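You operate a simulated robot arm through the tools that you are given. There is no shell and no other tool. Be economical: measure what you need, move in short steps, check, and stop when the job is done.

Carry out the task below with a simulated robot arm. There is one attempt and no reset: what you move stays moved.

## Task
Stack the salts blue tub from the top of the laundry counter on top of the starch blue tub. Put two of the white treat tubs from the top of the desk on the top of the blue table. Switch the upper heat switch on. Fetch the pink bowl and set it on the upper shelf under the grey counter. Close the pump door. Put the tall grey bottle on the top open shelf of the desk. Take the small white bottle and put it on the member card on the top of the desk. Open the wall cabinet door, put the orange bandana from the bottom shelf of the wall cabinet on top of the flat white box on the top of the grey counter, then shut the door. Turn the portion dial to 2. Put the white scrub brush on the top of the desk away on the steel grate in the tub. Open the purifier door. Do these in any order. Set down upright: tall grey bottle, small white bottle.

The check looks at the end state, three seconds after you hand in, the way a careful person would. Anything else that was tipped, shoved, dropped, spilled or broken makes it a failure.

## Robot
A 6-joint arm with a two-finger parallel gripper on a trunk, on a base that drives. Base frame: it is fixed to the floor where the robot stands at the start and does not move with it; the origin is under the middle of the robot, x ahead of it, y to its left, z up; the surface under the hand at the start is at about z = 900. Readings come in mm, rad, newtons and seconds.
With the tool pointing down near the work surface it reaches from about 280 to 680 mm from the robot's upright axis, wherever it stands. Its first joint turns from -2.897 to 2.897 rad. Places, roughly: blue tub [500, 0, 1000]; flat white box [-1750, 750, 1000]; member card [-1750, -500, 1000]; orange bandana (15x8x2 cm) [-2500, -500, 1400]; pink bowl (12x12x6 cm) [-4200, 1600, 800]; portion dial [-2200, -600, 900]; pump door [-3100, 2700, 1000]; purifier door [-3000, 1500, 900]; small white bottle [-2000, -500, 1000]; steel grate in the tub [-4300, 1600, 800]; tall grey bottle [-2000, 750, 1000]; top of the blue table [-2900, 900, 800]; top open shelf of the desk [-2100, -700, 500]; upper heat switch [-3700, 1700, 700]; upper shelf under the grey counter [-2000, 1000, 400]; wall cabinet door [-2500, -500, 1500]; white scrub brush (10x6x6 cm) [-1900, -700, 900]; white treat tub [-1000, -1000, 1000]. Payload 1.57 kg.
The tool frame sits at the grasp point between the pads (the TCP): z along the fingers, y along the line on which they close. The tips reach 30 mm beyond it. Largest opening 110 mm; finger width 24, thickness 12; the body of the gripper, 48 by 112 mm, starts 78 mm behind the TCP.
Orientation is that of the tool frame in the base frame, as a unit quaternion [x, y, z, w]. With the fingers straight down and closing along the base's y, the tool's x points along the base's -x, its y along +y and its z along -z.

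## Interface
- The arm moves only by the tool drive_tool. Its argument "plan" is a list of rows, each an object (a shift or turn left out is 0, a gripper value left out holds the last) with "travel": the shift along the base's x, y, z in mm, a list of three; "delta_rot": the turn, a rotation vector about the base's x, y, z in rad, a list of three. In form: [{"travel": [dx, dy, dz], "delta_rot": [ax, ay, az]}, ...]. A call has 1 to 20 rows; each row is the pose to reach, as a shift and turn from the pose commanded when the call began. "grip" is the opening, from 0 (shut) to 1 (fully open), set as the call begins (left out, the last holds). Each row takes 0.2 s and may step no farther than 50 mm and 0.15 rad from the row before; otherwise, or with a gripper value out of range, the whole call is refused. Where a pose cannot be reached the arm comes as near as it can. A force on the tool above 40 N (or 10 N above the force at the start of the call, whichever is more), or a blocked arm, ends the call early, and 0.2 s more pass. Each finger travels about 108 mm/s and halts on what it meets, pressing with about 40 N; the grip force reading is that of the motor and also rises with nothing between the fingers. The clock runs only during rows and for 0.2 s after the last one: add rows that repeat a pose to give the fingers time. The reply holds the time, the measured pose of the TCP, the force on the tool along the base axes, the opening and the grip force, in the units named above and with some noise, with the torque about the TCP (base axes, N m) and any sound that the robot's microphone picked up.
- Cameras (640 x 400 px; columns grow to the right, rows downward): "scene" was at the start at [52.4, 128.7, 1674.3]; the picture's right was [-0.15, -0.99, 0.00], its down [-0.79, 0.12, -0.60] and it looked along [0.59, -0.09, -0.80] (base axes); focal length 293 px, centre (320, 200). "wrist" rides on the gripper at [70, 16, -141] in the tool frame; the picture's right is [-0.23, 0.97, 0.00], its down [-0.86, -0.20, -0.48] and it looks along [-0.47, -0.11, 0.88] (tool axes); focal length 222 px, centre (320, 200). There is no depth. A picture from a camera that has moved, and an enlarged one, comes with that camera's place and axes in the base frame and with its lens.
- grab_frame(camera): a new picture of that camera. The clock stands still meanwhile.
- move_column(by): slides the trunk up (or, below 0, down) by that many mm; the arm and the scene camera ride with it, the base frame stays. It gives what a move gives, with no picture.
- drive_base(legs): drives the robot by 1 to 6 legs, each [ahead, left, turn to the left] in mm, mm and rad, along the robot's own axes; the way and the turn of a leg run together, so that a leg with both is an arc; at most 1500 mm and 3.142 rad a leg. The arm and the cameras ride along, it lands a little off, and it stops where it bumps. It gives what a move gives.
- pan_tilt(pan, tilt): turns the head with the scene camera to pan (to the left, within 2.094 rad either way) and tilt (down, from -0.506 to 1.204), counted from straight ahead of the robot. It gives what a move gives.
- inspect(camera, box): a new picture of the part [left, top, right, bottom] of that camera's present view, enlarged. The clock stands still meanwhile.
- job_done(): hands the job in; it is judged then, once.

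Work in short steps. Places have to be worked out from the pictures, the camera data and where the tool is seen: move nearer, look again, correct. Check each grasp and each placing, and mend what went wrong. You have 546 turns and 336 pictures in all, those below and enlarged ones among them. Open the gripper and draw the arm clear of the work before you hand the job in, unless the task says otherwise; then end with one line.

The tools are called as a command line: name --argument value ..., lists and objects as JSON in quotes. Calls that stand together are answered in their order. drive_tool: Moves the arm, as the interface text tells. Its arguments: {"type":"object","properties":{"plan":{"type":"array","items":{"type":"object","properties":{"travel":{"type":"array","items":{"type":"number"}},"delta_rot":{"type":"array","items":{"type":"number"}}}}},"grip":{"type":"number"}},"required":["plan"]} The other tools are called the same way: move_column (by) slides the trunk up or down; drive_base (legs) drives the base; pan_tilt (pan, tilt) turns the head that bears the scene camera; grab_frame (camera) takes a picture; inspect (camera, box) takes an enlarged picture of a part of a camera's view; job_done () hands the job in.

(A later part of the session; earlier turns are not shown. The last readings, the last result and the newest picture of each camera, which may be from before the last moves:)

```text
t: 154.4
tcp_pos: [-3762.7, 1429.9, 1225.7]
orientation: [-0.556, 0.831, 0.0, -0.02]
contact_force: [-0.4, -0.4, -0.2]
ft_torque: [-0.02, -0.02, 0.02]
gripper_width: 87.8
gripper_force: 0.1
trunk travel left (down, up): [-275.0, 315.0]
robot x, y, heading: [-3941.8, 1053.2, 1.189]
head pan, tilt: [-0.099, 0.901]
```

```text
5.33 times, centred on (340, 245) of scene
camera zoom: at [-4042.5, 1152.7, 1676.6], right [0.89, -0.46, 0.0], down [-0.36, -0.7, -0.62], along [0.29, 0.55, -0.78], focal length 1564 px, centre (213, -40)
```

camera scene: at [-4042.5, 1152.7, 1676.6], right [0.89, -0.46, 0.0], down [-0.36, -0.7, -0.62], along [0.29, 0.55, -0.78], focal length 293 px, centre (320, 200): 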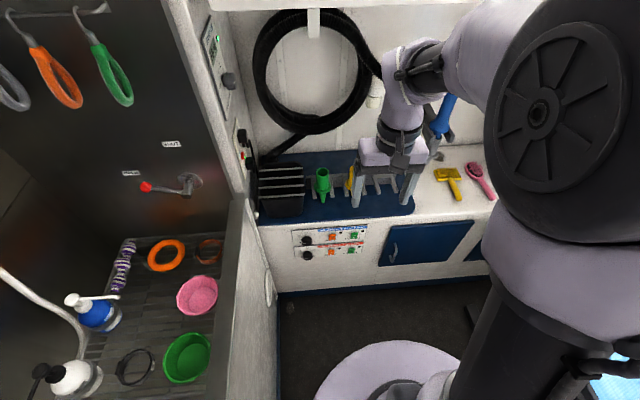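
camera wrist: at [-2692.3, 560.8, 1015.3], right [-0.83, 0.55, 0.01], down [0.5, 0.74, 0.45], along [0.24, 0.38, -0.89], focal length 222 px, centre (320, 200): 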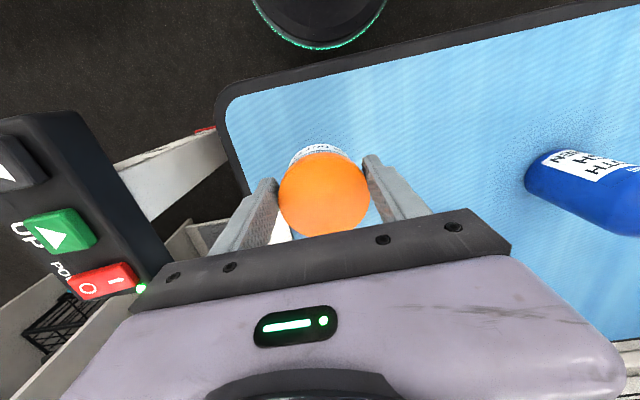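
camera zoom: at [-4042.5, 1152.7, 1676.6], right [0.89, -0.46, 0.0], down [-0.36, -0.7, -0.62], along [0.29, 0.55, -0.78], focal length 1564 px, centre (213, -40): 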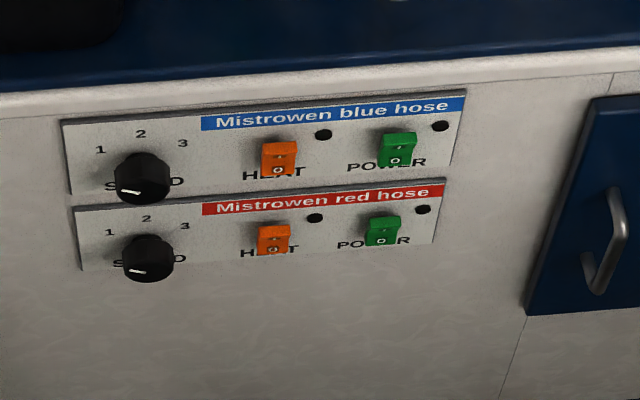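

Rockers with "0" at the bottom are pressed to off; I need to press the top of the upper orange HEAT rocker. I lower the trunk, close the fingers, and pitch the tool horizontal toward the panel.

move_column --by -270

drive_tool --plan '[{"travel": [1, 10, -20], "delta_rot": [0.1305, -0.0506, 0]}, {"travel": [1, 20, -40], "delta_rot": [0.261, -0.1012, 0]}, {"travel": [2, 30, -60], "delta_rot": [0.3915, -0.1518, 0]}, {"travel": [2, 40, -80], "delta_rot": [0.522, -0.2024, 0]}, {"travel": [3, 50, -100], "delta_rot": [0.6525, -0.253, 0]}, {"travel": [4, 60, -120], "delta_rot": [0.783, -0.3036, 0]}, {"travel": [4, 70, -140], "delta_rot": [0.9135, -0.3542, 0]}, {"travel": [5, 80, -160], "delta_rot": [1.044, -0.4048, 0]}, {"travel": [6, 90, -180], "delta_rot": [1.1745, -0.4554, 0]}, {"travel": [6, 100, -200], "delta_rot": [1.305, -0.506, 0]}, {"travel": [7, 110, -220], "delta_rot": [1.4355, -0.5566, 0]}, {"travel": [8, 120, -240], "delta_rot": [1.4644, -0.568, 0]}, {"travel": [8, 120, -240], "delta_rot": [1.4644, -0.568, 0]}]' --grip 0

grab_frame --camera "wrist"

grab_frame --camera "scene"

```text
t: 157.2
tcp_pos: [-3762.5, 1427.8, 954.9]
orientation: [-0.556, 0.831, 0.0, -0.019]
contact_force: [0.6, 0.4, -0.1]
ft_torque: [-0.03, 0.02, 0.01]
gripper_width: 88.1
gripper_force: 0.0
trunk travel left (down, up): [-5.0, 585.0]
robot x, y, heading: [-3941.3, 1049.6, 1.19]
head pan, tilt: [-0.099, 0.901]
```

```text
t: 159.9
tcp_pos: [-3753.9, 1549.1, 714.5]
orientation: [-0.406, 0.593, 0.406, 0.565]
contact_force: [-0.5, -0.4, -0.3]
ft_torque: [-0.03, -0.01, -0.02]
gripper_width: 0.0
gripper_force: 20.8
out of reach, approached as far as the arm can: row 4, 5, 6
trunk travel left (down, up): [-5.0, 585.0]
robot x, y, heading: [-3935.5, 1054.6, 1.189]
head pan, tilt: [-0.099, 0.901]
```

```text
270 pictures are left
camera wrist: at [-3821.0, 1419.7, 649.0], right [-0.91, 0.34, 0.25], down [0.05, -0.5, 0.87], along [0.42, 0.8, 0.44], focal length 222 px, centre (320, 200)
```

wrist: 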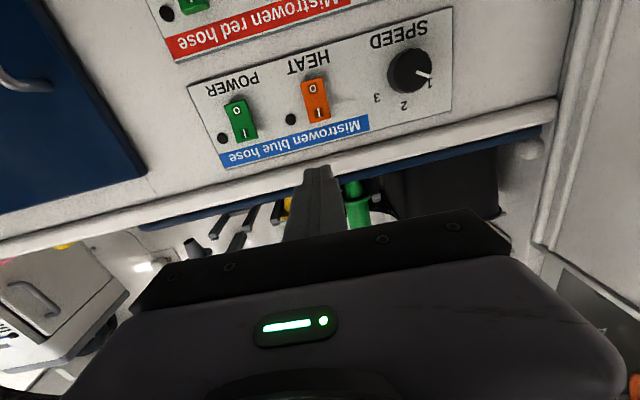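

```text
269 pictures are left
camera scene: at [-4042.5, 1152.7, 1406.6], right [0.89, -0.46, 0.0], down [-0.36, -0.7, -0.62], along [0.29, 0.55, -0.78], focal length 293 px, centre (320, 200)
```

scene: 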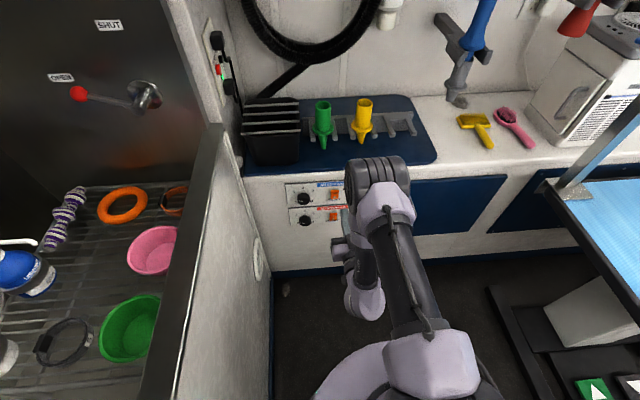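

The view (upside-down) shows the HEAT rocker: "I" side up, at about (-3719,1671,z 660–678). I align the closed tip a bit above its centre and advance partway.

drive_tool --plan '[{"travel": [0, 15, -18]}, {"travel": [2, 30, -36]}, {"travel": [6, 45, -36]}, {"travel": [6, 45, -36]}]'

grab_frame --camera "wrist"

```text
t: 160.9
tcp_pos: [-3747.3, 1593.0, 681.6]
orientation: [-0.406, 0.592, 0.406, 0.565]
contact_force: [0.0, 0.0, -0.5]
ft_torque: [0.02, 0.03, 0.01]
gripper_width: 0.0
gripper_force: 21.3
trunk travel left (down, up): [-5.0, 585.0]
robot x, y, heading: [-3936.4, 1054.4, 1.189]
head pan, tilt: [-0.099, 0.901]
```

```text
268 pictures are left
camera wrist: at [-3815.1, 1463.8, 614.7], right [-0.91, 0.34, 0.25], down [0.05, -0.5, 0.87], along [0.42, 0.8, 0.44], focal length 222 px, centre (320, 200)
```

wrist: 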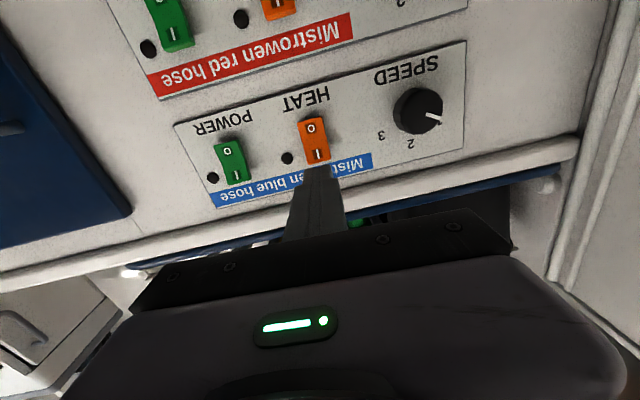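

Geometry is consistent; tip is aligned. I advance to press the I-side.

drive_tool --plan '[{"travel": [7, 20, -6]}, {"travel": [12, 33, -6]}, {"travel": [14, 40, -6]}, {"travel": [16, 45, -6]}, {"travel": [17, 48, -6]}, {"travel": [18, 51, -6]}]'

grab_frame --camera "wrist"

```text
t: 162.3
tcp_pos: [-3730.7, 1642.1, 672.6]
orientation: [-0.406, 0.593, 0.406, 0.565]
contact_force: [-0.1, -0.7, 1.6]
ft_torque: [0.0, -0.02, 0.02]
gripper_width: 0.3
gripper_force: 21.8
trunk travel left (down, up): [-5.0, 585.0]
robot x, y, heading: [-3937.7, 1050.7, 1.195]
head pan, tilt: [-0.099, 0.901]
```

```text
267 pictures are left
camera wrist: at [-3797.0, 1514.9, 608.3], right [-0.91, 0.34, 0.25], down [0.05, -0.5, 0.87], along [0.42, 0.8, 0.44], focal length 222 px, centre (320, 200)
```

wrist: 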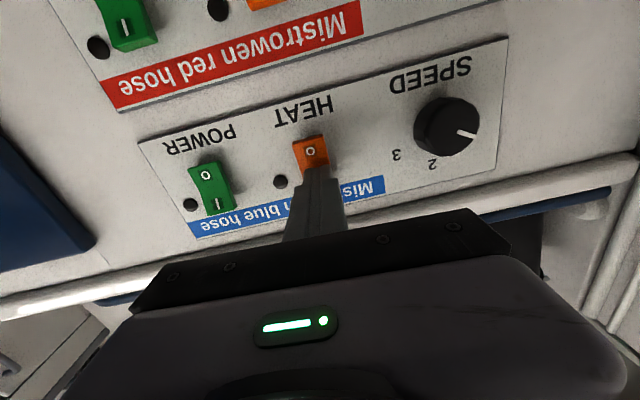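

Tip is right over the I-side; advance a bit more until it gives.

drive_tool --plan '[{"travel": [1, 3, 0]}, {"travel": [2, 6, 0]}, {"travel": [3, 9, 0]}, {"travel": [4, 12, 0]}, {"travel": [5, 14, 0]}]'

inspect --camera "wrist" --box '[240, 100, 400, 220]'

```text
t: 162.9
tcp_pos: [-3730.0, 1643.6, 673.3]
orientation: [-0.407, 0.594, 0.405, 0.564]
contact_force: [-5.8, -20.3, 15.7]
ft_torque: [0.3, -0.26, -0.25]
gripper_width: 0.0
gripper_force: 21.5
trunk travel left (down, up): [-5.0, 585.0]
robot x, y, heading: [-3939.3, 1052.9, 1.192]
head pan, tilt: [-0.099, 0.901]
stopped in row 2: the force on the tool passed its limit at 45 N (the readings are from after the stop); the commanded pose is now the measured one
```

```text
3.33 times, centred on (320, 160) of wrist
camera zoom: at [-3797.0, 1514.9, 608.3], right [-0.91, 0.34, 0.25], down [0.05, -0.5, 0.87], along [0.42, 0.8, 0.43], focal length 740 px, centre (320, 333)
```

zoom: 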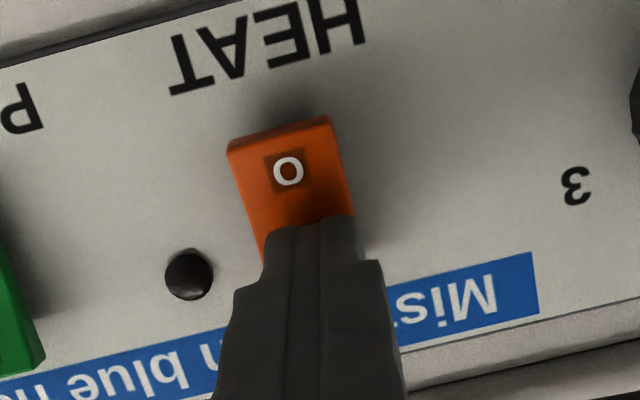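

It pressed with 45 N. Back off and inspect the rocker.

drive_tool --plan '[{"travel": [-7, -20, 0]}, {"travel": [-20, -50, 30]}, {"travel": [-20, -60, 50]}]'

inspect --camera "wrist" --box '[190, 40, 430, 200]'

```text
t: 163.7
tcp_pos: [-3749.6, 1585.2, 723.2]
orientation: [-0.407, 0.594, 0.405, 0.563]
contact_force: [0.3, 0.3, 0.7]
ft_torque: [0.04, 0.01, 0.0]
gripper_width: 0.2
gripper_force: 21.1
trunk travel left (down, up): [-5.0, 585.0]
robot x, y, heading: [-3939.3, 1052.5, 1.189]
head pan, tilt: [-0.099, 0.901]
```

```text
2.50 times, centred on (310, 120) of wrist
camera zoom: at [-3816.4, 1455.9, 657.2], right [-0.91, 0.34, 0.25], down [0.05, -0.49, 0.87], along [0.42, 0.8, 0.43], focal length 555 px, centre (345, 400)
```

zoom: 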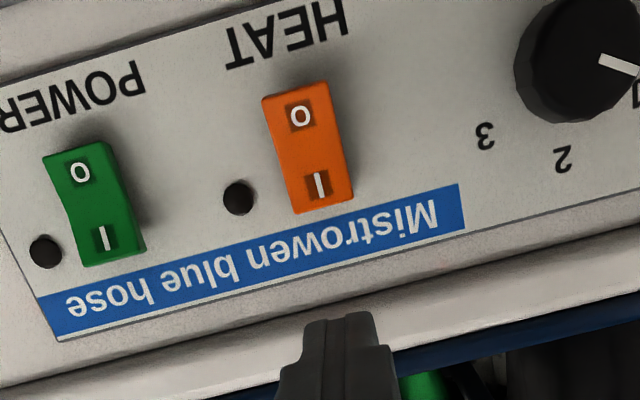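

The orange rocker now has its 0 end raised (unlike the green one) – HEAT is on. I retract and return the tool to pointing down, then raise the trunk and look for the purifier.

drive_tool --plan '[{"travel": [-1, -13, 19], "delta_rot": [-0.1305, 0.0506, 0]}, {"travel": [-2, -26, 38], "delta_rot": [-0.261, 0.1012, 0]}, {"travel": [-3, -39, 57], "delta_rot": [-0.3915, 0.1518, 0]}, {"travel": [-4, -52, 76], "delta_rot": [-0.522, 0.2024, 0]}, {"travel": [-5, -65, 95], "delta_rot": [-0.6525, 0.253, 0]}, {"travel": [-6, -78, 114], "delta_rot": [-0.783, 0.3036, 0]}, {"travel": [-7, -91, 133], "delta_rot": [-0.9135, 0.3542, 0]}, {"travel": [-8, -104, 152], "delta_rot": [-1.044, 0.4048, 0]}, {"travel": [-9, -117, 171], "delta_rot": [-1.1745, 0.4554, 0]}, {"travel": [-10, -130, 190], "delta_rot": [-1.305, 0.506, 0]}, {"travel": [-11, -143, 210], "delta_rot": [-1.4355, 0.5566, 0]}, {"travel": [-12, -155, 232], "delta_rot": [-1.4644, 0.568, 0]}, {"travel": [-12, -155, 232], "delta_rot": [-1.4644, 0.568, 0]}]'

move_column --by 270

pan_tilt --pan -0.5 --tilt 0.8

grab_frame --camera "scene"

```text
t: 166.5
tcp_pos: [-3709.0, 1376.8, 903.4]
orientation: [-0.572, 0.819, 0.028, -0.017]
contact_force: [0.4, -0.1, -0.2]
ft_torque: [0.01, 0.05, 0.03]
gripper_width: 0.0
gripper_force: 21.1
out of reach, approached as far as the arm can: row 8, 9, 10, 11, 12, 13
trunk travel left (down, up): [-5.0, 585.0]
robot x, y, heading: [-3940.6, 1049.4, 1.193]
head pan, tilt: [-0.099, 0.901]
```

```text
t: 169.2
tcp_pos: [-3711.2, 1377.1, 1172.4]
orientation: [-0.573, 0.819, 0.029, -0.017]
contact_force: [-0.2, 0.3, 0.0]
ft_torque: [-0.01, 0.0, 0.0]
gripper_width: 0.0
gripper_force: 21.4
trunk travel left (down, up): [-275.0, 315.0]
robot x, y, heading: [-3939.5, 1052.1, 1.195]
head pan, tilt: [-0.099, 0.901]
```

```text
t: 170.1
tcp_pos: [-3710.8, 1378.1, 1172.0]
orientation: [-0.574, 0.818, 0.029, -0.017]
contact_force: [-0.5, 0.1, 0.1]
ft_torque: [-0.03, 0.02, -0.02]
gripper_width: 0.0
gripper_force: 21.1
trunk travel left (down, up): [-275.0, 315.0]
robot x, y, heading: [-3942.9, 1051.4, 1.19]
head pan, tilt: [-0.499, 0.799]
```

```text
264 pictures are left
camera scene: at [-4015.4, 1136.6, 1684.5], right [0.64, -0.77, 0.0], down [-0.55, -0.46, -0.7], along [0.54, 0.45, -0.72], focal length 293 px, centre (320, 200)
```

scene: 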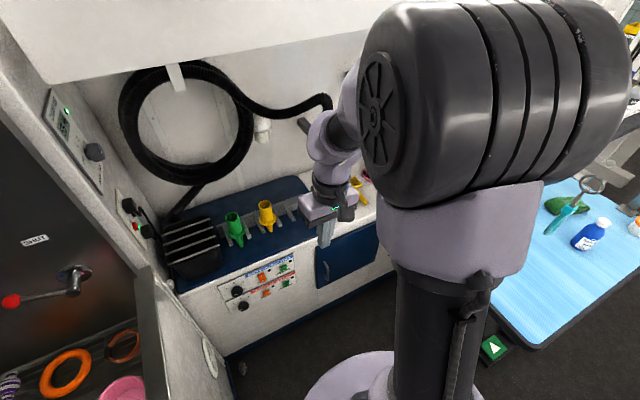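

I rotate right so the purifier isn't hidden behind the shoulder.

drive_base --legs '[[0, 0, -0.75]]'

pan_tilt --pan 0.2 --tilt 0.6

grab_frame --camera "scene"

```text
t: 172.5
tcp_pos: [-3550.4, 1134.9, 1172.5]
orientation: [-0.234, 0.972, 0.033, -0.006]
contact_force: [0.5, 0.0, -0.1]
ft_torque: [0.02, 0.02, 0.0]
gripper_width: 0.1
gripper_force: 21.0
trunk travel left (down, up): [-275.0, 315.0]
robot x, y, heading: [-3938.9, 1052.5, 0.442]
head pan, tilt: [-0.499, 0.799]
```

```text
t: 173.6
tcp_pos: [-3550.3, 1134.9, 1171.1]
orientation: [-0.234, 0.972, 0.033, -0.005]
contact_force: [0.2, 0.5, 1.0]
ft_torque: [0.04, 0.02, -0.01]
gripper_width: 0.0
gripper_force: 21.8
trunk travel left (down, up): [-275.0, 315.0]
robot x, y, heading: [-3940.2, 1054.0, 0.443]
head pan, tilt: [0.201, 0.6]
```

```text
263 pictures are left
camera scene: at [-3947.5, 1222.7, 1701.3], right [0.6, -0.8, 0.0], down [-0.45, -0.34, -0.82], along [0.66, 0.5, -0.57], focal length 293 px, centre (320, 200)
```

scene: 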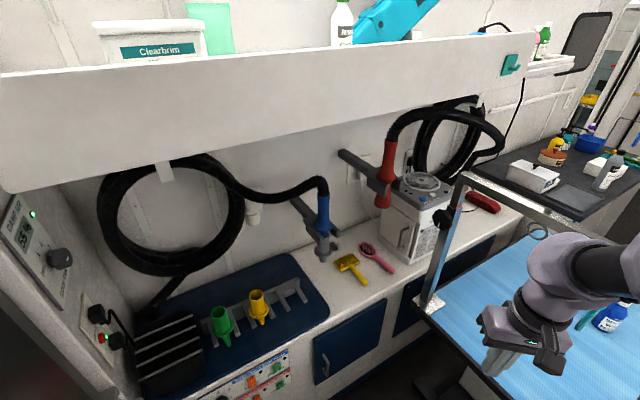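

inspect --camera "scene" --box '[330, 150, 490, 290]'

```text
2.86 times, centred on (410, 220) of scene
camera zoom: at [-3947.5, 1222.7, 1701.3], right [0.6, -0.8, 0.0], down [-0.45, -0.34, -0.82], along [0.66, 0.5, -0.57], focal length 838 px, centre (63, 143)
```

zoom: 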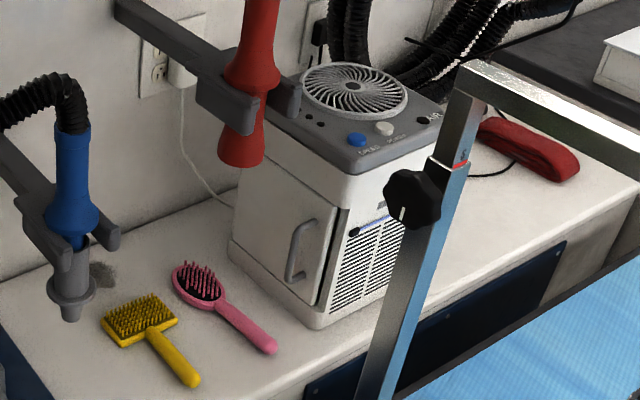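

The purifier's door faces the tub side, with a vertical handle near the front edge; a pink brush lies in front of it. The table's far post is at about (L3425,W-73). I move nearer, keeping the arm clear of the post.

drive_base --legs '[[375, 149, 0]]'

pan_tilt --pan 0.2 --tilt 0.75

grab_frame --camera "scene"

grab_frame --camera "wrist"

```text
t: 176.1
tcp_pos: [-3278.2, 1435.2, 1171.7]
orientation: [-0.236, 0.971, 0.034, -0.005]
contact_force: [0.2, 0.8, 0.5]
ft_torque: [0.0, 0.02, 0.03]
gripper_width: 0.0
gripper_force: 21.1
trunk travel left (down, up): [-275.0, 315.0]
robot x, y, heading: [-3668.4, 1349.8, 0.449]
head pan, tilt: [0.201, 0.6]
```

```text
t: 176.8
tcp_pos: [-3277.2, 1434.9, 1172.6]
orientation: [-0.238, 0.971, 0.034, -0.006]
contact_force: [0.0, -0.2, -0.7]
ft_torque: [0.01, -0.02, -0.01]
gripper_width: 0.0
gripper_force: 21.2
trunk travel left (down, up): [-275.0, 315.0]
robot x, y, heading: [-3665.9, 1349.2, 0.451]
head pan, tilt: [0.201, 0.75]
```

```text
261 pictures are left
camera scene: at [-3679.7, 1516.9, 1688.5], right [0.6, -0.8, 0.0], down [-0.54, -0.41, -0.73], along [0.58, 0.44, -0.68], focal length 293 px, centre (320, 200)
```

scene: 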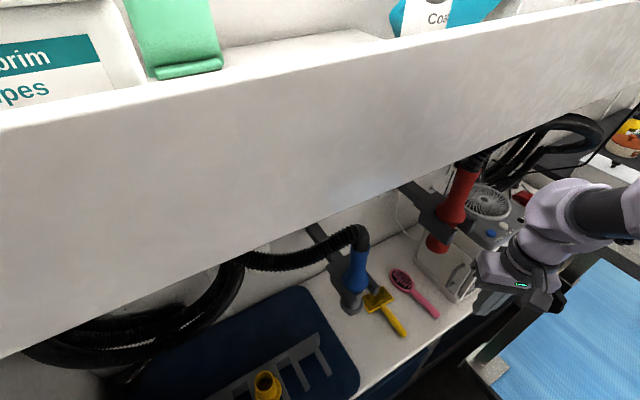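

```text
260 pictures are left
camera wrist: at [-3344.8, 1407.3, 1313.6], right [-0.24, 0.97, 0.07], down [0.86, 0.19, 0.47], along [0.44, 0.17, -0.88], focal length 222 px, centre (320, 200)
```

wrist: 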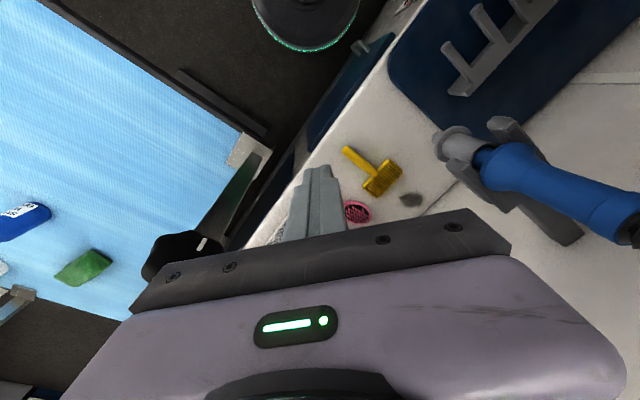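

The head view is blocked by the wall shelf, so I'll use the wrist camera. I yaw the tool toward the handle and pitch it ~50° forward while moving to a pre-grasp point, clear of post and dryer nozzles.

drive_tool --plan '[{"travel": [0, 0, 0], "delta_rot": [0, 0, -0.14]}, {"travel": [0, 0, 0], "delta_rot": [0, 0, -0.28]}]' --grip 0.45

drive_tool --plan '[{"travel": [0, 0, -20], "delta_rot": [0.025, -0.122, 0]}, {"travel": [5, 3, -40], "delta_rot": [0.05, -0.244, 0]}, {"travel": [10, 6, -60], "delta_rot": [0.075, -0.366, 0]}, {"travel": [15, 9, -80], "delta_rot": [0.1, -0.488, 0]}, {"travel": [20, 12, -100], "delta_rot": [0.125, -0.61, 0]}, {"travel": [25, 15, -120], "delta_rot": [0.15, -0.732, 0]}, {"travel": [30, 18, -140], "delta_rot": [0.173, -0.855, 0]}, {"travel": [30, 18, -140], "delta_rot": [0.173, -0.855, 0]}]'

grab_frame --camera "wrist"

```text
t: 177.4
tcp_pos: [-3286.6, 1393.7, 1141.3]
orientation: [-0.109, 0.993, 0.054, 0.009]
contact_force: [0.4, 1.1, 0.2]
ft_torque: [0.0, 0.01, 0.0]
gripper_width: 49.3
gripper_force: 0.0
out of reach, approached as far as the arm can: row 1, 2
trunk travel left (down, up): [-275.0, 315.0]
robot x, y, heading: [-3665.2, 1348.3, 0.443]
head pan, tilt: [0.201, 0.75]
```

```text
t: 179.2
tcp_pos: [-3239.3, 1407.7, 989.2]
orientation: [-0.104, 0.899, 0.073, 0.42]
contact_force: [0.1, 0.4, 0.5]
ft_torque: [-0.01, 0.01, -0.01]
gripper_width: 49.2
gripper_force: 0.0
out of reach, approached as far as the arm can: row 3, 4, 5, 6, 7, 8
trunk travel left (down, up): [-275.0, 315.0]
robot x, y, heading: [-3665.1, 1354.2, 0.449]
head pan, tilt: [0.201, 0.75]
```

```text
259 pictures are left
camera wrist: at [-3392.5, 1383.6, 1026.0], right [-0.1, 0.97, 0.22], down [0.23, -0.19, 0.95], along [0.97, 0.15, -0.21], focal length 222 px, centre (320, 200)
```

wrist: 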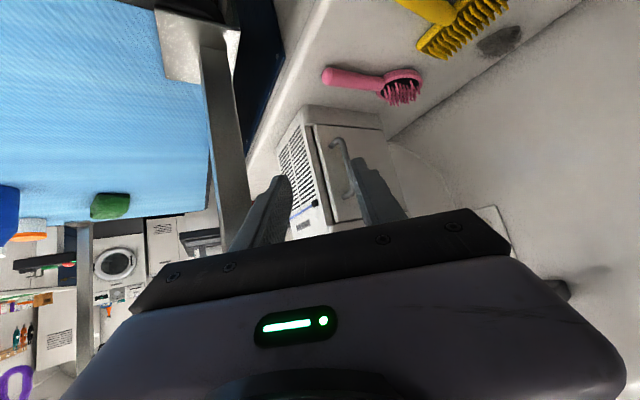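

Now the door, handle and brushes are visible (image is upside-down). Zooming to judge the gap below the door vs. the brush height.

inspect --camera "wrist" --box '[250, 0, 530, 240]'

```text
1.67 times, centred on (390, 120) of wrist
camera zoom: at [-3392.5, 1383.6, 1026.0], right [-0.1, 0.97, 0.22], down [0.23, -0.19, 0.95], along [0.97, 0.15, -0.21], focal length 370 px, centre (203, 333)
```

zoom: 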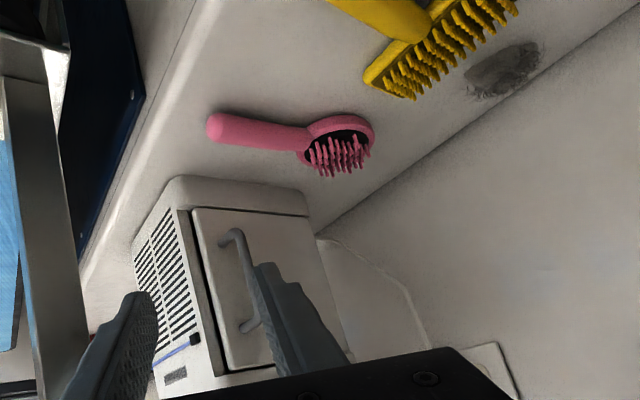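

Door bottom is ~30 mm above the counter, the brush bristles are about that height. I now move toward the handle (bar ≈ (-3068,1488,919)).

drive_tool --plan '[{"travel": [27, 16, -10]}, {"travel": [54, 32, -20]}, {"travel": [81, 48, -28]}, {"travel": [105, 60, -34]}, {"travel": [105, 60, -34]}]'

grab_frame --camera "wrist"

```text
t: 180.4
tcp_pos: [-3133.1, 1468.3, 953.5]
orientation: [-0.104, 0.899, 0.074, 0.42]
contact_force: [-0.3, 0.3, -0.4]
ft_torque: [0.02, 0.02, 0.04]
gripper_width: 49.7
gripper_force: 0.0
trunk travel left (down, up): [-275.0, 315.0]
robot x, y, heading: [-3663.5, 1351.1, 0.445]
head pan, tilt: [0.201, 0.75]
```

```text
257 pictures are left
camera wrist: at [-3285.6, 1443.9, 990.5], right [-0.1, 0.97, 0.22], down [0.23, -0.19, 0.95], along [0.97, 0.14, -0.21], focal length 222 px, centre (320, 200)
```

wrist: 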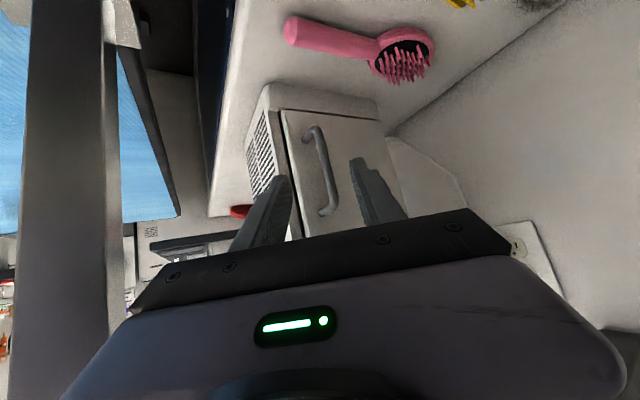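

The handle bar is centred between the fingers. Advance to straddle it, then close.

drive_tool --plan '[{"travel": [20, 6, -10]}, {"travel": [40, 12, -20]}, {"travel": [56, 17, -28]}, {"travel": [56, 17, -28]}]'

drive_tool --plan '[{"travel": [0, 0, 0]}, {"travel": [0, 0, 0]}, {"travel": [0, 0, 0]}]' --grip 0

grab_frame --camera "wrist"

```text
t: 181.4
tcp_pos: [-3075.6, 1485.6, 926.7]
orientation: [-0.103, 0.899, 0.073, 0.42]
contact_force: [-0.1, 0.1, 0.4]
ft_torque: [0.03, -0.01, 0.01]
gripper_width: 49.9
gripper_force: 0.1
trunk travel left (down, up): [-275.0, 315.0]
robot x, y, heading: [-3664.7, 1349.3, 0.457]
head pan, tilt: [0.201, 0.75]
```

```text
t: 182.2
tcp_pos: [-3078.7, 1485.7, 927.1]
orientation: [-0.103, 0.899, 0.074, 0.419]
contact_force: [-13.4, -0.1, -1.0]
ft_torque: [0.07, 0.18, 0.12]
gripper_width: 0.0
gripper_force: 21.2
trunk travel left (down, up): [-275.0, 315.0]
robot x, y, heading: [-3667.1, 1353.7, 0.448]
head pan, tilt: [0.201, 0.75]
```

```text
256 pictures are left
camera wrist: at [-3231.8, 1461.2, 962.8], right [-0.1, 0.97, 0.22], down [0.23, -0.19, 0.95], along [0.97, 0.15, -0.21], focal length 222 px, centre (320, 200)
```

wrist: 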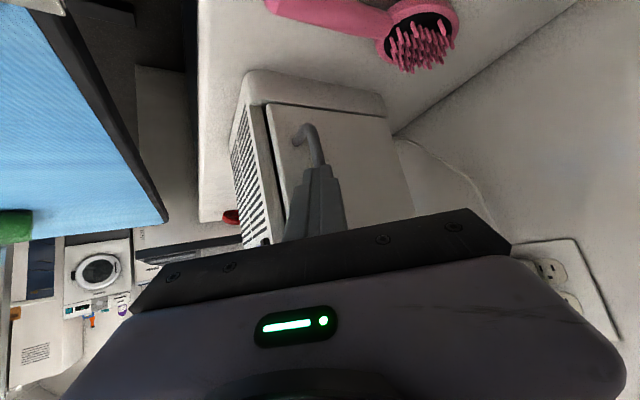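

Fingers closed just short of the bar. Open, advance ~22 mm more, close again.

drive_tool --plan '[{"travel": [-15, -4, 5]}, {"travel": [-15, -4, 5]}, {"travel": [-15, -4, 5]}]' --grip 0.4

drive_tool --plan '[{"travel": [15, 4, -5]}, {"travel": [28, 8, -9]}, {"travel": [40, 11, -12]}, {"travel": [40, 11, -12]}]'

grab_frame --camera "wrist"

```text
t: 183.0
tcp_pos: [-3092.2, 1482.6, 930.7]
orientation: [-0.104, 0.898, 0.073, 0.421]
contact_force: [-0.4, 0.5, -0.2]
ft_torque: [0.02, -0.02, 0.03]
gripper_width: 44.0
gripper_force: 0.1
trunk travel left (down, up): [-275.0, 315.0]
robot x, y, heading: [-3668.3, 1347.6, 0.454]
head pan, tilt: [0.201, 0.75]
```

```text
t: 184.0
tcp_pos: [-3056.0, 1492.4, 920.5]
orientation: [-0.102, 0.9, 0.073, 0.418]
contact_force: [-19.1, -4.0, -1.1]
ft_torque: [-0.01, 0.28, -0.6]
gripper_width: 43.4
gripper_force: 0.0
trunk travel left (down, up): [-275.0, 315.0]
robot x, y, heading: [-3667.6, 1349.9, 0.448]
head pan, tilt: [0.201, 0.75]
```

```text
255 pictures are left
camera wrist: at [-3209.4, 1468.8, 956.3], right [-0.1, 0.97, 0.22], down [0.23, -0.19, 0.95], along [0.97, 0.14, -0.21], focal length 222 px, centre (320, 200)
```

wrist: 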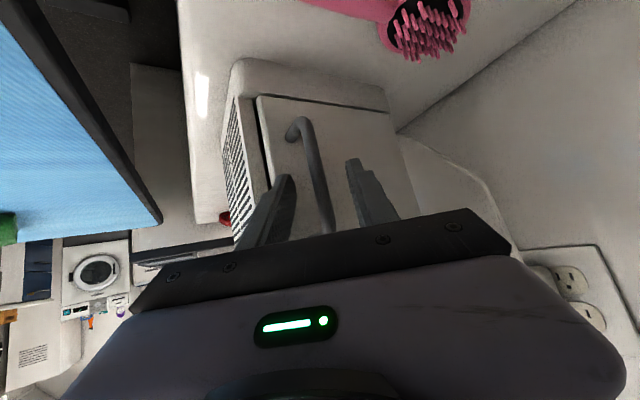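

Tips touch the door with the bar between them. Back off 3 mm and close.

drive_tool --plan '[{"travel": [-4, -1, 1]}, {"travel": [-4, -1, 1]}, {"travel": [-4, -1, 1]}, {"travel": [-4, -1, 1]}]' --grip 0

inspect --camera "wrist" --box '[200, 50, 440, 250]'

```text
t: 185.0
tcp_pos: [-3055.1, 1492.7, 921.5]
orientation: [-0.104, 0.899, 0.073, 0.42]
contact_force: [9.0, 12.4, 4.7]
ft_torque: [-0.76, -0.48, 0.13]
gripper_width: 11.5
gripper_force: 29.0
trunk travel left (down, up): [-275.0, 315.0]
robot x, y, heading: [-3663.7, 1348.6, 0.45]
head pan, tilt: [0.201, 0.75]
```

```text
2.00 times, centred on (320, 150) of wrist
camera zoom: at [-3209.3, 1470.4, 957.4], right [-0.1, 0.97, 0.22], down [0.23, -0.19, 0.95], along [0.97, 0.15, -0.2], focal length 444 px, centre (320, 300)
```

zoom: 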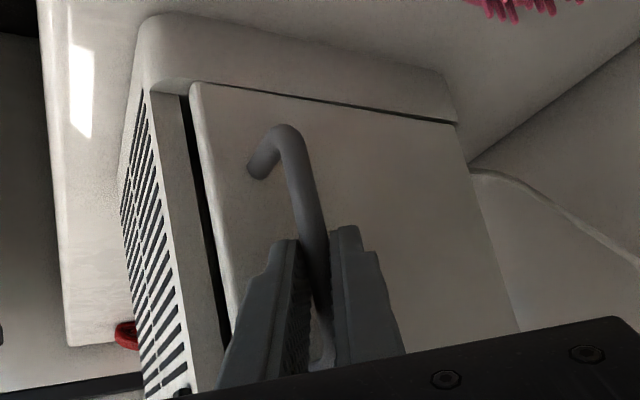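

Bar gripped (11.5 mm). Pull along the door's arc about 30°, in small steps.

drive_tool --plan '[{"travel": [-9, 6, 0]}, {"travel": [-17, 13, 0]}, {"travel": [-25, 20, 0]}, {"travel": [-32, 28, 0]}, {"travel": [-38, 36, 0]}, {"travel": [-43, 45, 0]}]'

grab_frame --camera "wrist"

```text
t: 186.4
tcp_pos: [-3098.6, 1536.3, 921.5]
orientation: [-0.103, 0.899, 0.073, 0.42]
contact_force: [9.9, 6.6, 9.1]
ft_torque: [-0.86, -0.36, 0.01]
gripper_width: 11.3
gripper_force: 28.5
trunk travel left (down, up): [-275.0, 315.0]
robot x, y, heading: [-3666.2, 1351.2, 0.453]
head pan, tilt: [0.201, 0.75]
```

```text
253 pictures are left
camera wrist: at [-3252.1, 1512.7, 957.4], right [-0.1, 0.97, 0.22], down [0.23, -0.19, 0.95], along [0.97, 0.14, -0.21], focal length 222 px, centre (320, 200)
```

wrist: 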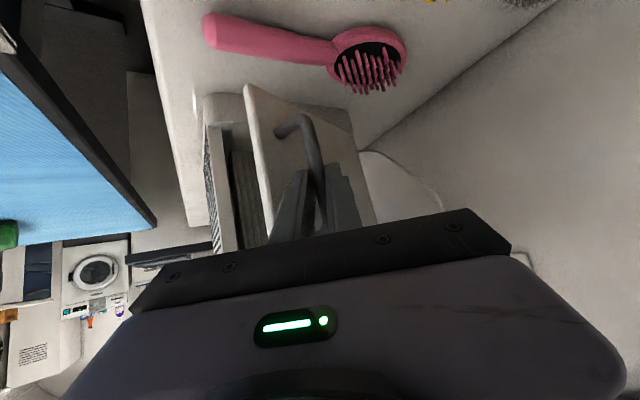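

Door is opening. Continue to ~45° and check clearance to the brush.

drive_tool --plan '[{"travel": [-5, 10, 0]}, {"travel": [-9, 20, 0]}, {"travel": [-12, 30, 0]}]'

inspect --camera "wrist" --box '[180, 0, 440, 220]'

```text
t: 187.2
tcp_pos: [-3114.4, 1567.3, 919.9]
orientation: [-0.104, 0.899, 0.073, 0.419]
contact_force: [-13.5, -5.7, 8.0]
ft_torque: [-0.99, 0.02, 0.02]
gripper_width: 11.3
gripper_force: 28.9
trunk travel left (down, up): [-275.0, 315.0]
robot x, y, heading: [-3663.9, 1351.0, 0.445]
head pan, tilt: [0.201, 0.75]
```

```text
1.82 times, centred on (310, 110) of wrist
camera zoom: at [-3267.2, 1543.2, 957.3], right [-0.1, 0.97, 0.22], down [0.23, -0.19, 0.95], along [0.97, 0.14, -0.21], focal length 404 px, centre (338, 364)
```

zoom: 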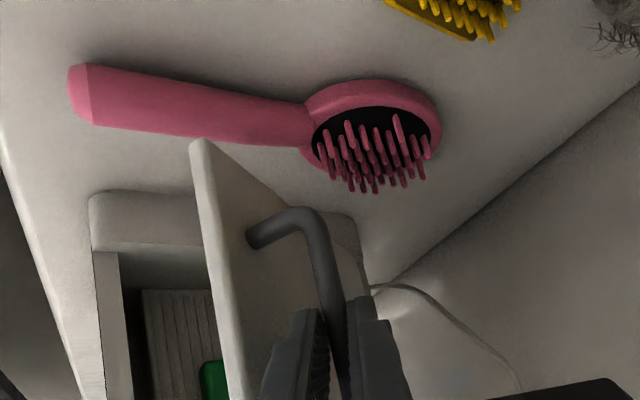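

Door ≈40–45° open. I open another ~12° and check closeness to the bristles.

drive_tool --plan '[{"travel": [-5, 8, 0]}, {"travel": [-8, 16, 0]}, {"travel": [-10, 24, 0]}]'

inspect --camera "wrist" --box '[180, 0, 440, 220]'

```text
t: 188.0
tcp_pos: [-3120.3, 1592.6, 919.2]
orientation: [-0.103, 0.899, 0.073, 0.42]
contact_force: [-0.8, 0.1, -3.6]
ft_torque: [-0.97, -0.02, -0.05]
gripper_width: 11.0
gripper_force: 28.3
trunk travel left (down, up): [-275.0, 315.0]
robot x, y, heading: [-3664.4, 1346.8, 0.447]
head pan, tilt: [0.201, 0.75]
```

```text
1.82 times, centred on (310, 110) of wrist
camera zoom: at [-3273.8, 1568.4, 957.2], right [-0.1, 0.97, 0.22], down [0.23, -0.19, 0.95], along [0.97, 0.14, -0.21], focal length 404 px, centre (338, 364)
```

zoom: 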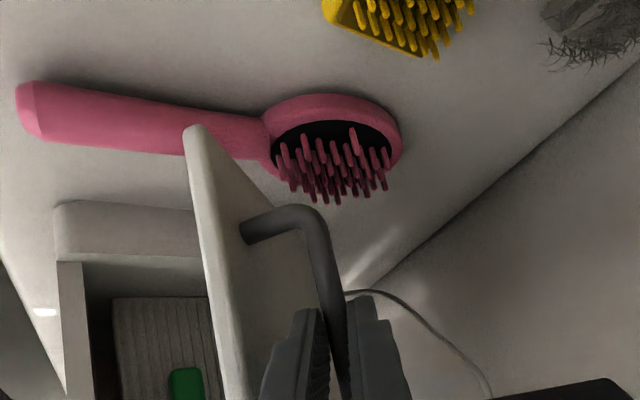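

The door passed above the brush's handle without contact (θ≈50°). I go another ~5° and look closely at the bristles.

drive_tool --plan '[{"travel": [-1, 5, 0]}, {"travel": [-1, 10, 0]}]'

inspect --camera "wrist" --box '[220, 20, 400, 140]'

```text
t: 188.6
tcp_pos: [-3121.8, 1603.0, 919.5]
orientation: [-0.103, 0.899, 0.073, 0.42]
contact_force: [-5.3, -0.2, -4.8]
ft_torque: [-0.95, 0.08, -0.04]
gripper_width: 11.4
gripper_force: 29.0
trunk travel left (down, up): [-275.0, 315.0]
robot x, y, heading: [-3666.3, 1352.0, 0.449]
head pan, tilt: [0.201, 0.75]
```

```text
3.33 times, centred on (310, 80) of wrist
camera zoom: at [-3275.4, 1578.6, 957.2], right [-0.1, 0.97, 0.22], down [0.23, -0.19, 0.95], along [0.97, 0.14, -0.21], focal length 740 px, centre (353, 600)
```

zoom: 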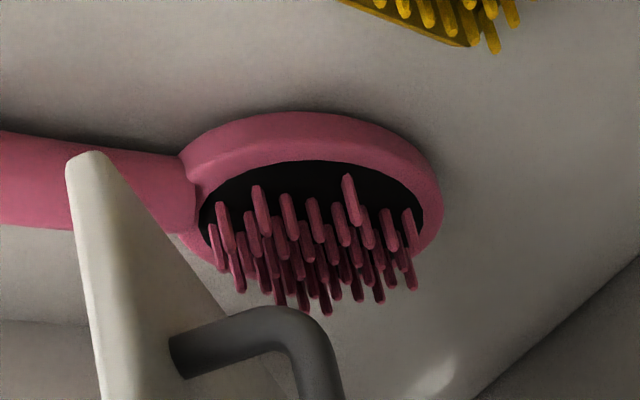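

Re-triangulating: door bottom z≈794, hinge near the wall, door ≈45° open, bristle tips ≈788 – it should clear. The gripper is now nearly parallel to the door, so I release and will push the door further from inside.

drive_tool --plan '[{"travel": [0, 0, 0]}, {"travel": [0, 0, 0]}]' --grip 0.3

drive_tool --plan '[{"travel": [-15, -4, 0]}, {"travel": [-30, -10, 5]}, {"travel": [-45, -25, 15]}, {"travel": [-60, -50, 30]}, {"travel": [-75, -85, 45]}, {"travel": [-80, -125, 55]}]'

grab_frame --camera "wrist"

```text
t: 189.2
tcp_pos: [-3121.7, 1602.0, 921.5]
orientation: [-0.103, 0.898, 0.073, 0.42]
contact_force: [0.9, -0.3, -0.3]
ft_torque: [0.03, -0.01, 0.0]
gripper_width: 32.9
gripper_force: 0.1
trunk travel left (down, up): [-275.0, 315.0]
robot x, y, heading: [-3666.3, 1349.7, 0.446]
head pan, tilt: [0.201, 0.75]
```

```text
t: 190.6
tcp_pos: [-3201.2, 1475.6, 974.3]
orientation: [-0.103, 0.899, 0.074, 0.42]
contact_force: [0.3, -0.1, 0.4]
ft_torque: [0.0, 0.0, 0.03]
gripper_width: 32.8
gripper_force: 0.0
trunk travel left (down, up): [-275.0, 315.0]
robot x, y, heading: [-3668.9, 1351.4, 0.447]
head pan, tilt: [0.201, 0.75]
```

```text
249 pictures are left
camera wrist: at [-3354.4, 1452.5, 1011.1], right [-0.1, 0.97, 0.22], down [0.23, -0.19, 0.95], along [0.97, 0.15, -0.21], focal length 222 px, centre (320, 200)
```

wrist: 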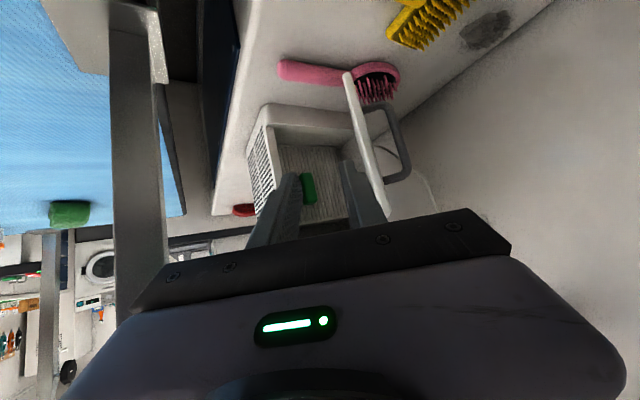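

Door is ~50° open, brush untouched. I yaw the tool ~0.5, close the fingers and place the tip just inside the door's free edge to push it further.

drive_tool --plan '[{"travel": [0, 0, 0], "delta_rot": [0, 0, 0.13]}, {"travel": [15, 0, 0], "delta_rot": [0, 0, 0.26]}, {"travel": [35, 5, -10], "delta_rot": [0, 0, 0.39]}, {"travel": [60, 10, -25], "delta_rot": [0, 0, 0.51]}, {"travel": [85, 15, -45], "delta_rot": [0, 0, 0.51]}, {"travel": [105, 22, -65], "delta_rot": [0, 0, 0.51]}, {"travel": [125, 30, -85], "delta_rot": [0, 0, 0.51]}, {"travel": [125, 30, -85], "delta_rot": [0, 0, 0.51]}]' --grip 0

grab_frame --camera "wrist"

```text
t: 192.4
tcp_pos: [-3077.8, 1506.8, 890.2]
orientation: [-0.327, 0.843, 0.176, 0.389]
contact_force: [-1.4, 0.1, 0.2]
ft_torque: [0.0, -0.02, 0.02]
gripper_width: 0.0
gripper_force: 21.6
trunk travel left (down, up): [-275.0, 315.0]
robot x, y, heading: [-3668.3, 1351.4, 0.452]
head pan, tilt: [0.201, 0.75]
```

```text
248 pictures are left
camera wrist: at [-3198.8, 1411.7, 927.4], right [-0.56, 0.8, 0.22], down [0.29, -0.05, 0.95], along [0.77, 0.6, -0.2], focal length 222 px, centre (320, 200)
```

wrist: 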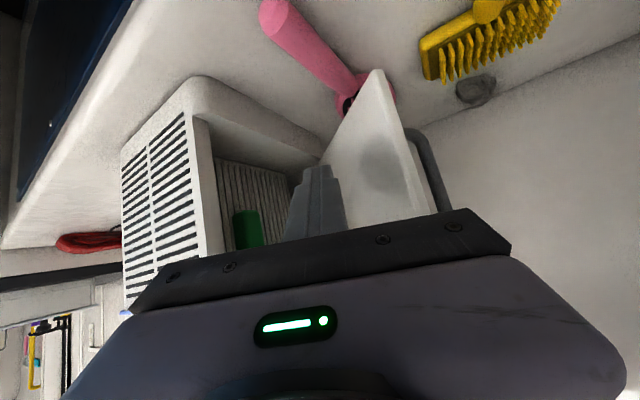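

Tip is inside the door. Push outward along the arc to ~60° and check the brush.

drive_tool --plan '[{"travel": [-4, 16, 0]}, {"travel": [-8, 32, 0]}, {"travel": [-15, 48, 0]}, {"travel": [-22, 64, 0]}]'

grab_frame --camera "wrist"

```text
t: 193.4
tcp_pos: [-3098.3, 1570.6, 889.6]
orientation: [-0.327, 0.844, 0.177, 0.388]
contact_force: [-0.5, -0.3, -0.4]
ft_torque: [0.01, 0.01, 0.03]
gripper_width: 0.0
gripper_force: 20.9
trunk travel left (down, up): [-275.0, 315.0]
robot x, y, heading: [-3668.4, 1347.1, 0.45]
head pan, tilt: [0.201, 0.75]
```

```text
247 pictures are left
camera wrist: at [-3221.2, 1474.9, 926.3], right [-0.56, 0.8, 0.22], down [0.3, -0.05, 0.95], along [0.77, 0.6, -0.21], focal length 222 px, centre (320, 200)
```

wrist: 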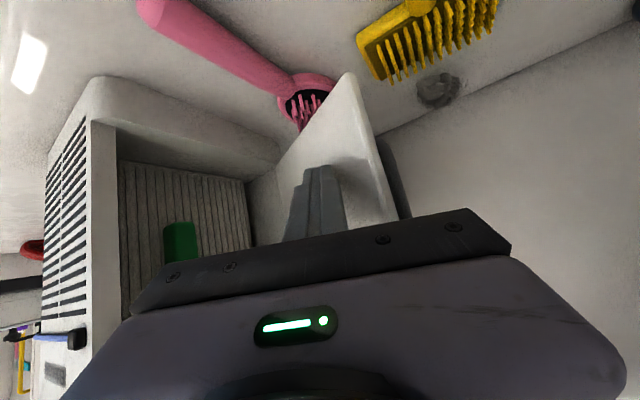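

The door is sweeping above the brush head with no force. Push on further.

drive_tool --plan '[{"travel": [-4, 15, 0]}, {"travel": [-6, 30, 0]}, {"travel": [-7, 45, 0]}, {"travel": [-7, 58, 0]}]'

grab_frame --camera "wrist"

```text
t: 194.4
tcp_pos: [-3105.4, 1627.3, 890.7]
orientation: [-0.326, 0.844, 0.177, 0.388]
contact_force: [-0.2, -0.7, 0.5]
ft_torque: [0.02, 0.01, 0.01]
gripper_width: 0.1
gripper_force: 21.5
trunk travel left (down, up): [-275.0, 315.0]
robot x, y, heading: [-3664.1, 1350.8, 0.451]
head pan, tilt: [0.201, 0.75]
```

```text
246 pictures are left
camera wrist: at [-3227.5, 1532.6, 926.7], right [-0.56, 0.8, 0.22], down [0.3, -0.05, 0.95], along [0.77, 0.6, -0.21], focal length 222 px, centre (320, 200)
```

wrist: 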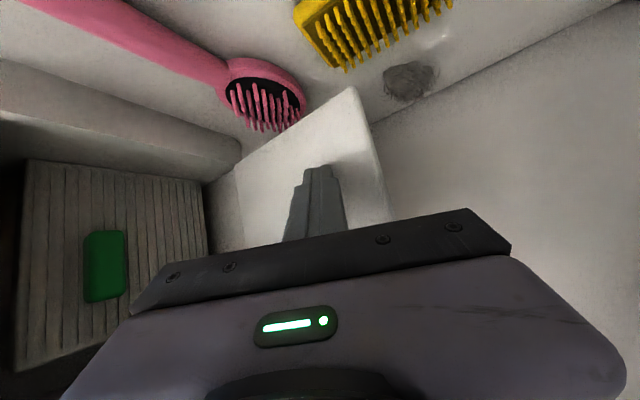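

Door is ~75–80° open and the brush is unmoved. I withdraw the arm and restore the tool to pointing down.

drive_tool --plan '[{"travel": [5, -35, 0]}, {"travel": [5, -70, 5]}, {"travel": [-10, -105, 20]}, {"travel": [-45, -130, 45]}, {"travel": [-85, -145, 65]}, {"travel": [-110, -155, 85]}]'

drive_tool --plan '[{"travel": [-15, -5, 20], "delta_rot": [-0.1, 0.097, 0]}, {"travel": [-30, -10, 45], "delta_rot": [-0.2, 0.194, 0]}, {"travel": [-45, -15, 70], "delta_rot": [-0.3, 0.291, 0]}, {"travel": [-55, -20, 95], "delta_rot": [-0.4, 0.388, 0]}, {"travel": [-65, -20, 120], "delta_rot": [-0.5, 0.485, 0]}, {"travel": [-75, -20, 145], "delta_rot": [-0.6, 0.582, 0]}, {"travel": [-75, -20, 165], "delta_rot": [-0.626, 0.608, 0]}, {"travel": [-75, -20, 165], "delta_rot": [-0.626, 0.608, 0]}]'

grab_frame --camera "scene"

```text
t: 195.8
tcp_pos: [-3218.3, 1474.7, 974.9]
orientation: [-0.327, 0.843, 0.177, 0.388]
contact_force: [-0.1, -0.3, -0.1]
ft_torque: [0.02, -0.01, 0.0]
gripper_width: 0.0
gripper_force: 20.9
trunk travel left (down, up): [-275.0, 315.0]
robot x, y, heading: [-3663.6, 1352.3, 0.447]
head pan, tilt: [0.201, 0.75]
```

```text
t: 197.6
tcp_pos: [-3285.8, 1450.0, 1140.2]
orientation: [-0.362, 0.932, 0.023, 0.011]
contact_force: [-0.1, -0.3, 0.1]
ft_torque: [0.01, 0.02, 0.0]
gripper_width: 0.0
gripper_force: 21.5
out of reach, approached as far as the arm can: row 6, 7, 8
trunk travel left (down, up): [-275.0, 315.0]
robot x, y, heading: [-3666.0, 1353.9, 0.45]
head pan, tilt: [0.201, 0.75]
```

```text
245 pictures are left
camera scene: at [-3679.6, 1516.9, 1688.5], right [0.6, -0.8, 0.0], down [-0.54, -0.41, -0.73], along [0.58, 0.44, -0.68], focal length 293 px, centre (320, 200)
```

scene: 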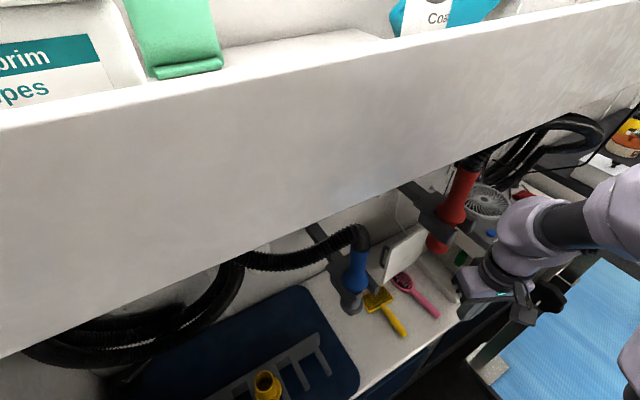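

Now for the pink bowl: back away from the counter, turn to face the tub.

drive_base --legs '[[-307, -228, 0], [0, 0, 2.32], [60, -330, 0]]'

pan_tilt --pan -0.1 --tilt 0.9

grab_frame --camera "scene"

grab_frame --camera "wrist"

```text
t: 207.3
tcp_pos: [-4119.6, 1544.5, 1140.0]
orientation: [0.999, -0.043, -0.02, 0.016]
contact_force: [0.0, -0.4, -0.3]
ft_torque: [-0.04, 0.03, 0.03]
gripper_width: 0.2
gripper_force: 21.2
trunk travel left (down, up): [-275.0, 315.0]
robot x, y, heading: [-3784.6, 1331.0, 2.763]
head pan, tilt: [0.201, 0.75]
```

```text
t: 208.1
tcp_pos: [-4119.3, 1543.5, 1139.7]
orientation: [0.999, -0.042, -0.018, 0.016]
contact_force: [-0.3, 0.1, 0.0]
ft_torque: [0.02, -0.01, -0.02]
gripper_width: 0.0
gripper_force: 21.4
trunk travel left (down, up): [-275.0, 315.0]
robot x, y, heading: [-3787.5, 1333.3, 2.766]
head pan, tilt: [-0.099, 0.901]
```

```text
244 pictures are left
camera scene: at [-3887.6, 1229.6, 1676.6], right [0.46, 0.89, 0.0], down [0.7, -0.36, -0.62], along [-0.55, 0.28, -0.78], focal length 293 px, centre (320, 200)
```

scene: 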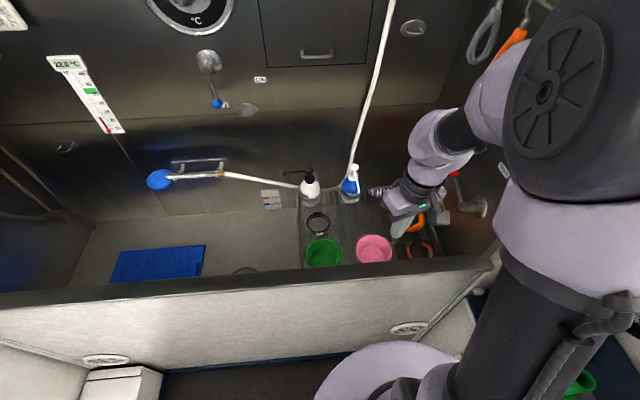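

```text
243 pictures are left
camera wrist: at [-4046.9, 1525.6, 1278.7], right [-0.31, -0.95, 0.04], down [-0.82, 0.29, 0.5], along [-0.49, 0.12, -0.86], focal length 222 px, centre (320, 200)
```

wrist: 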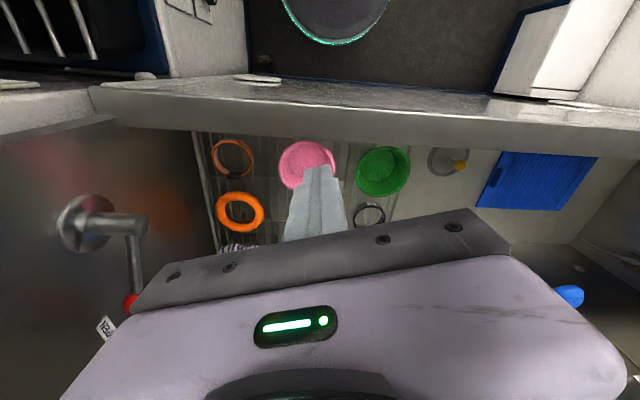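

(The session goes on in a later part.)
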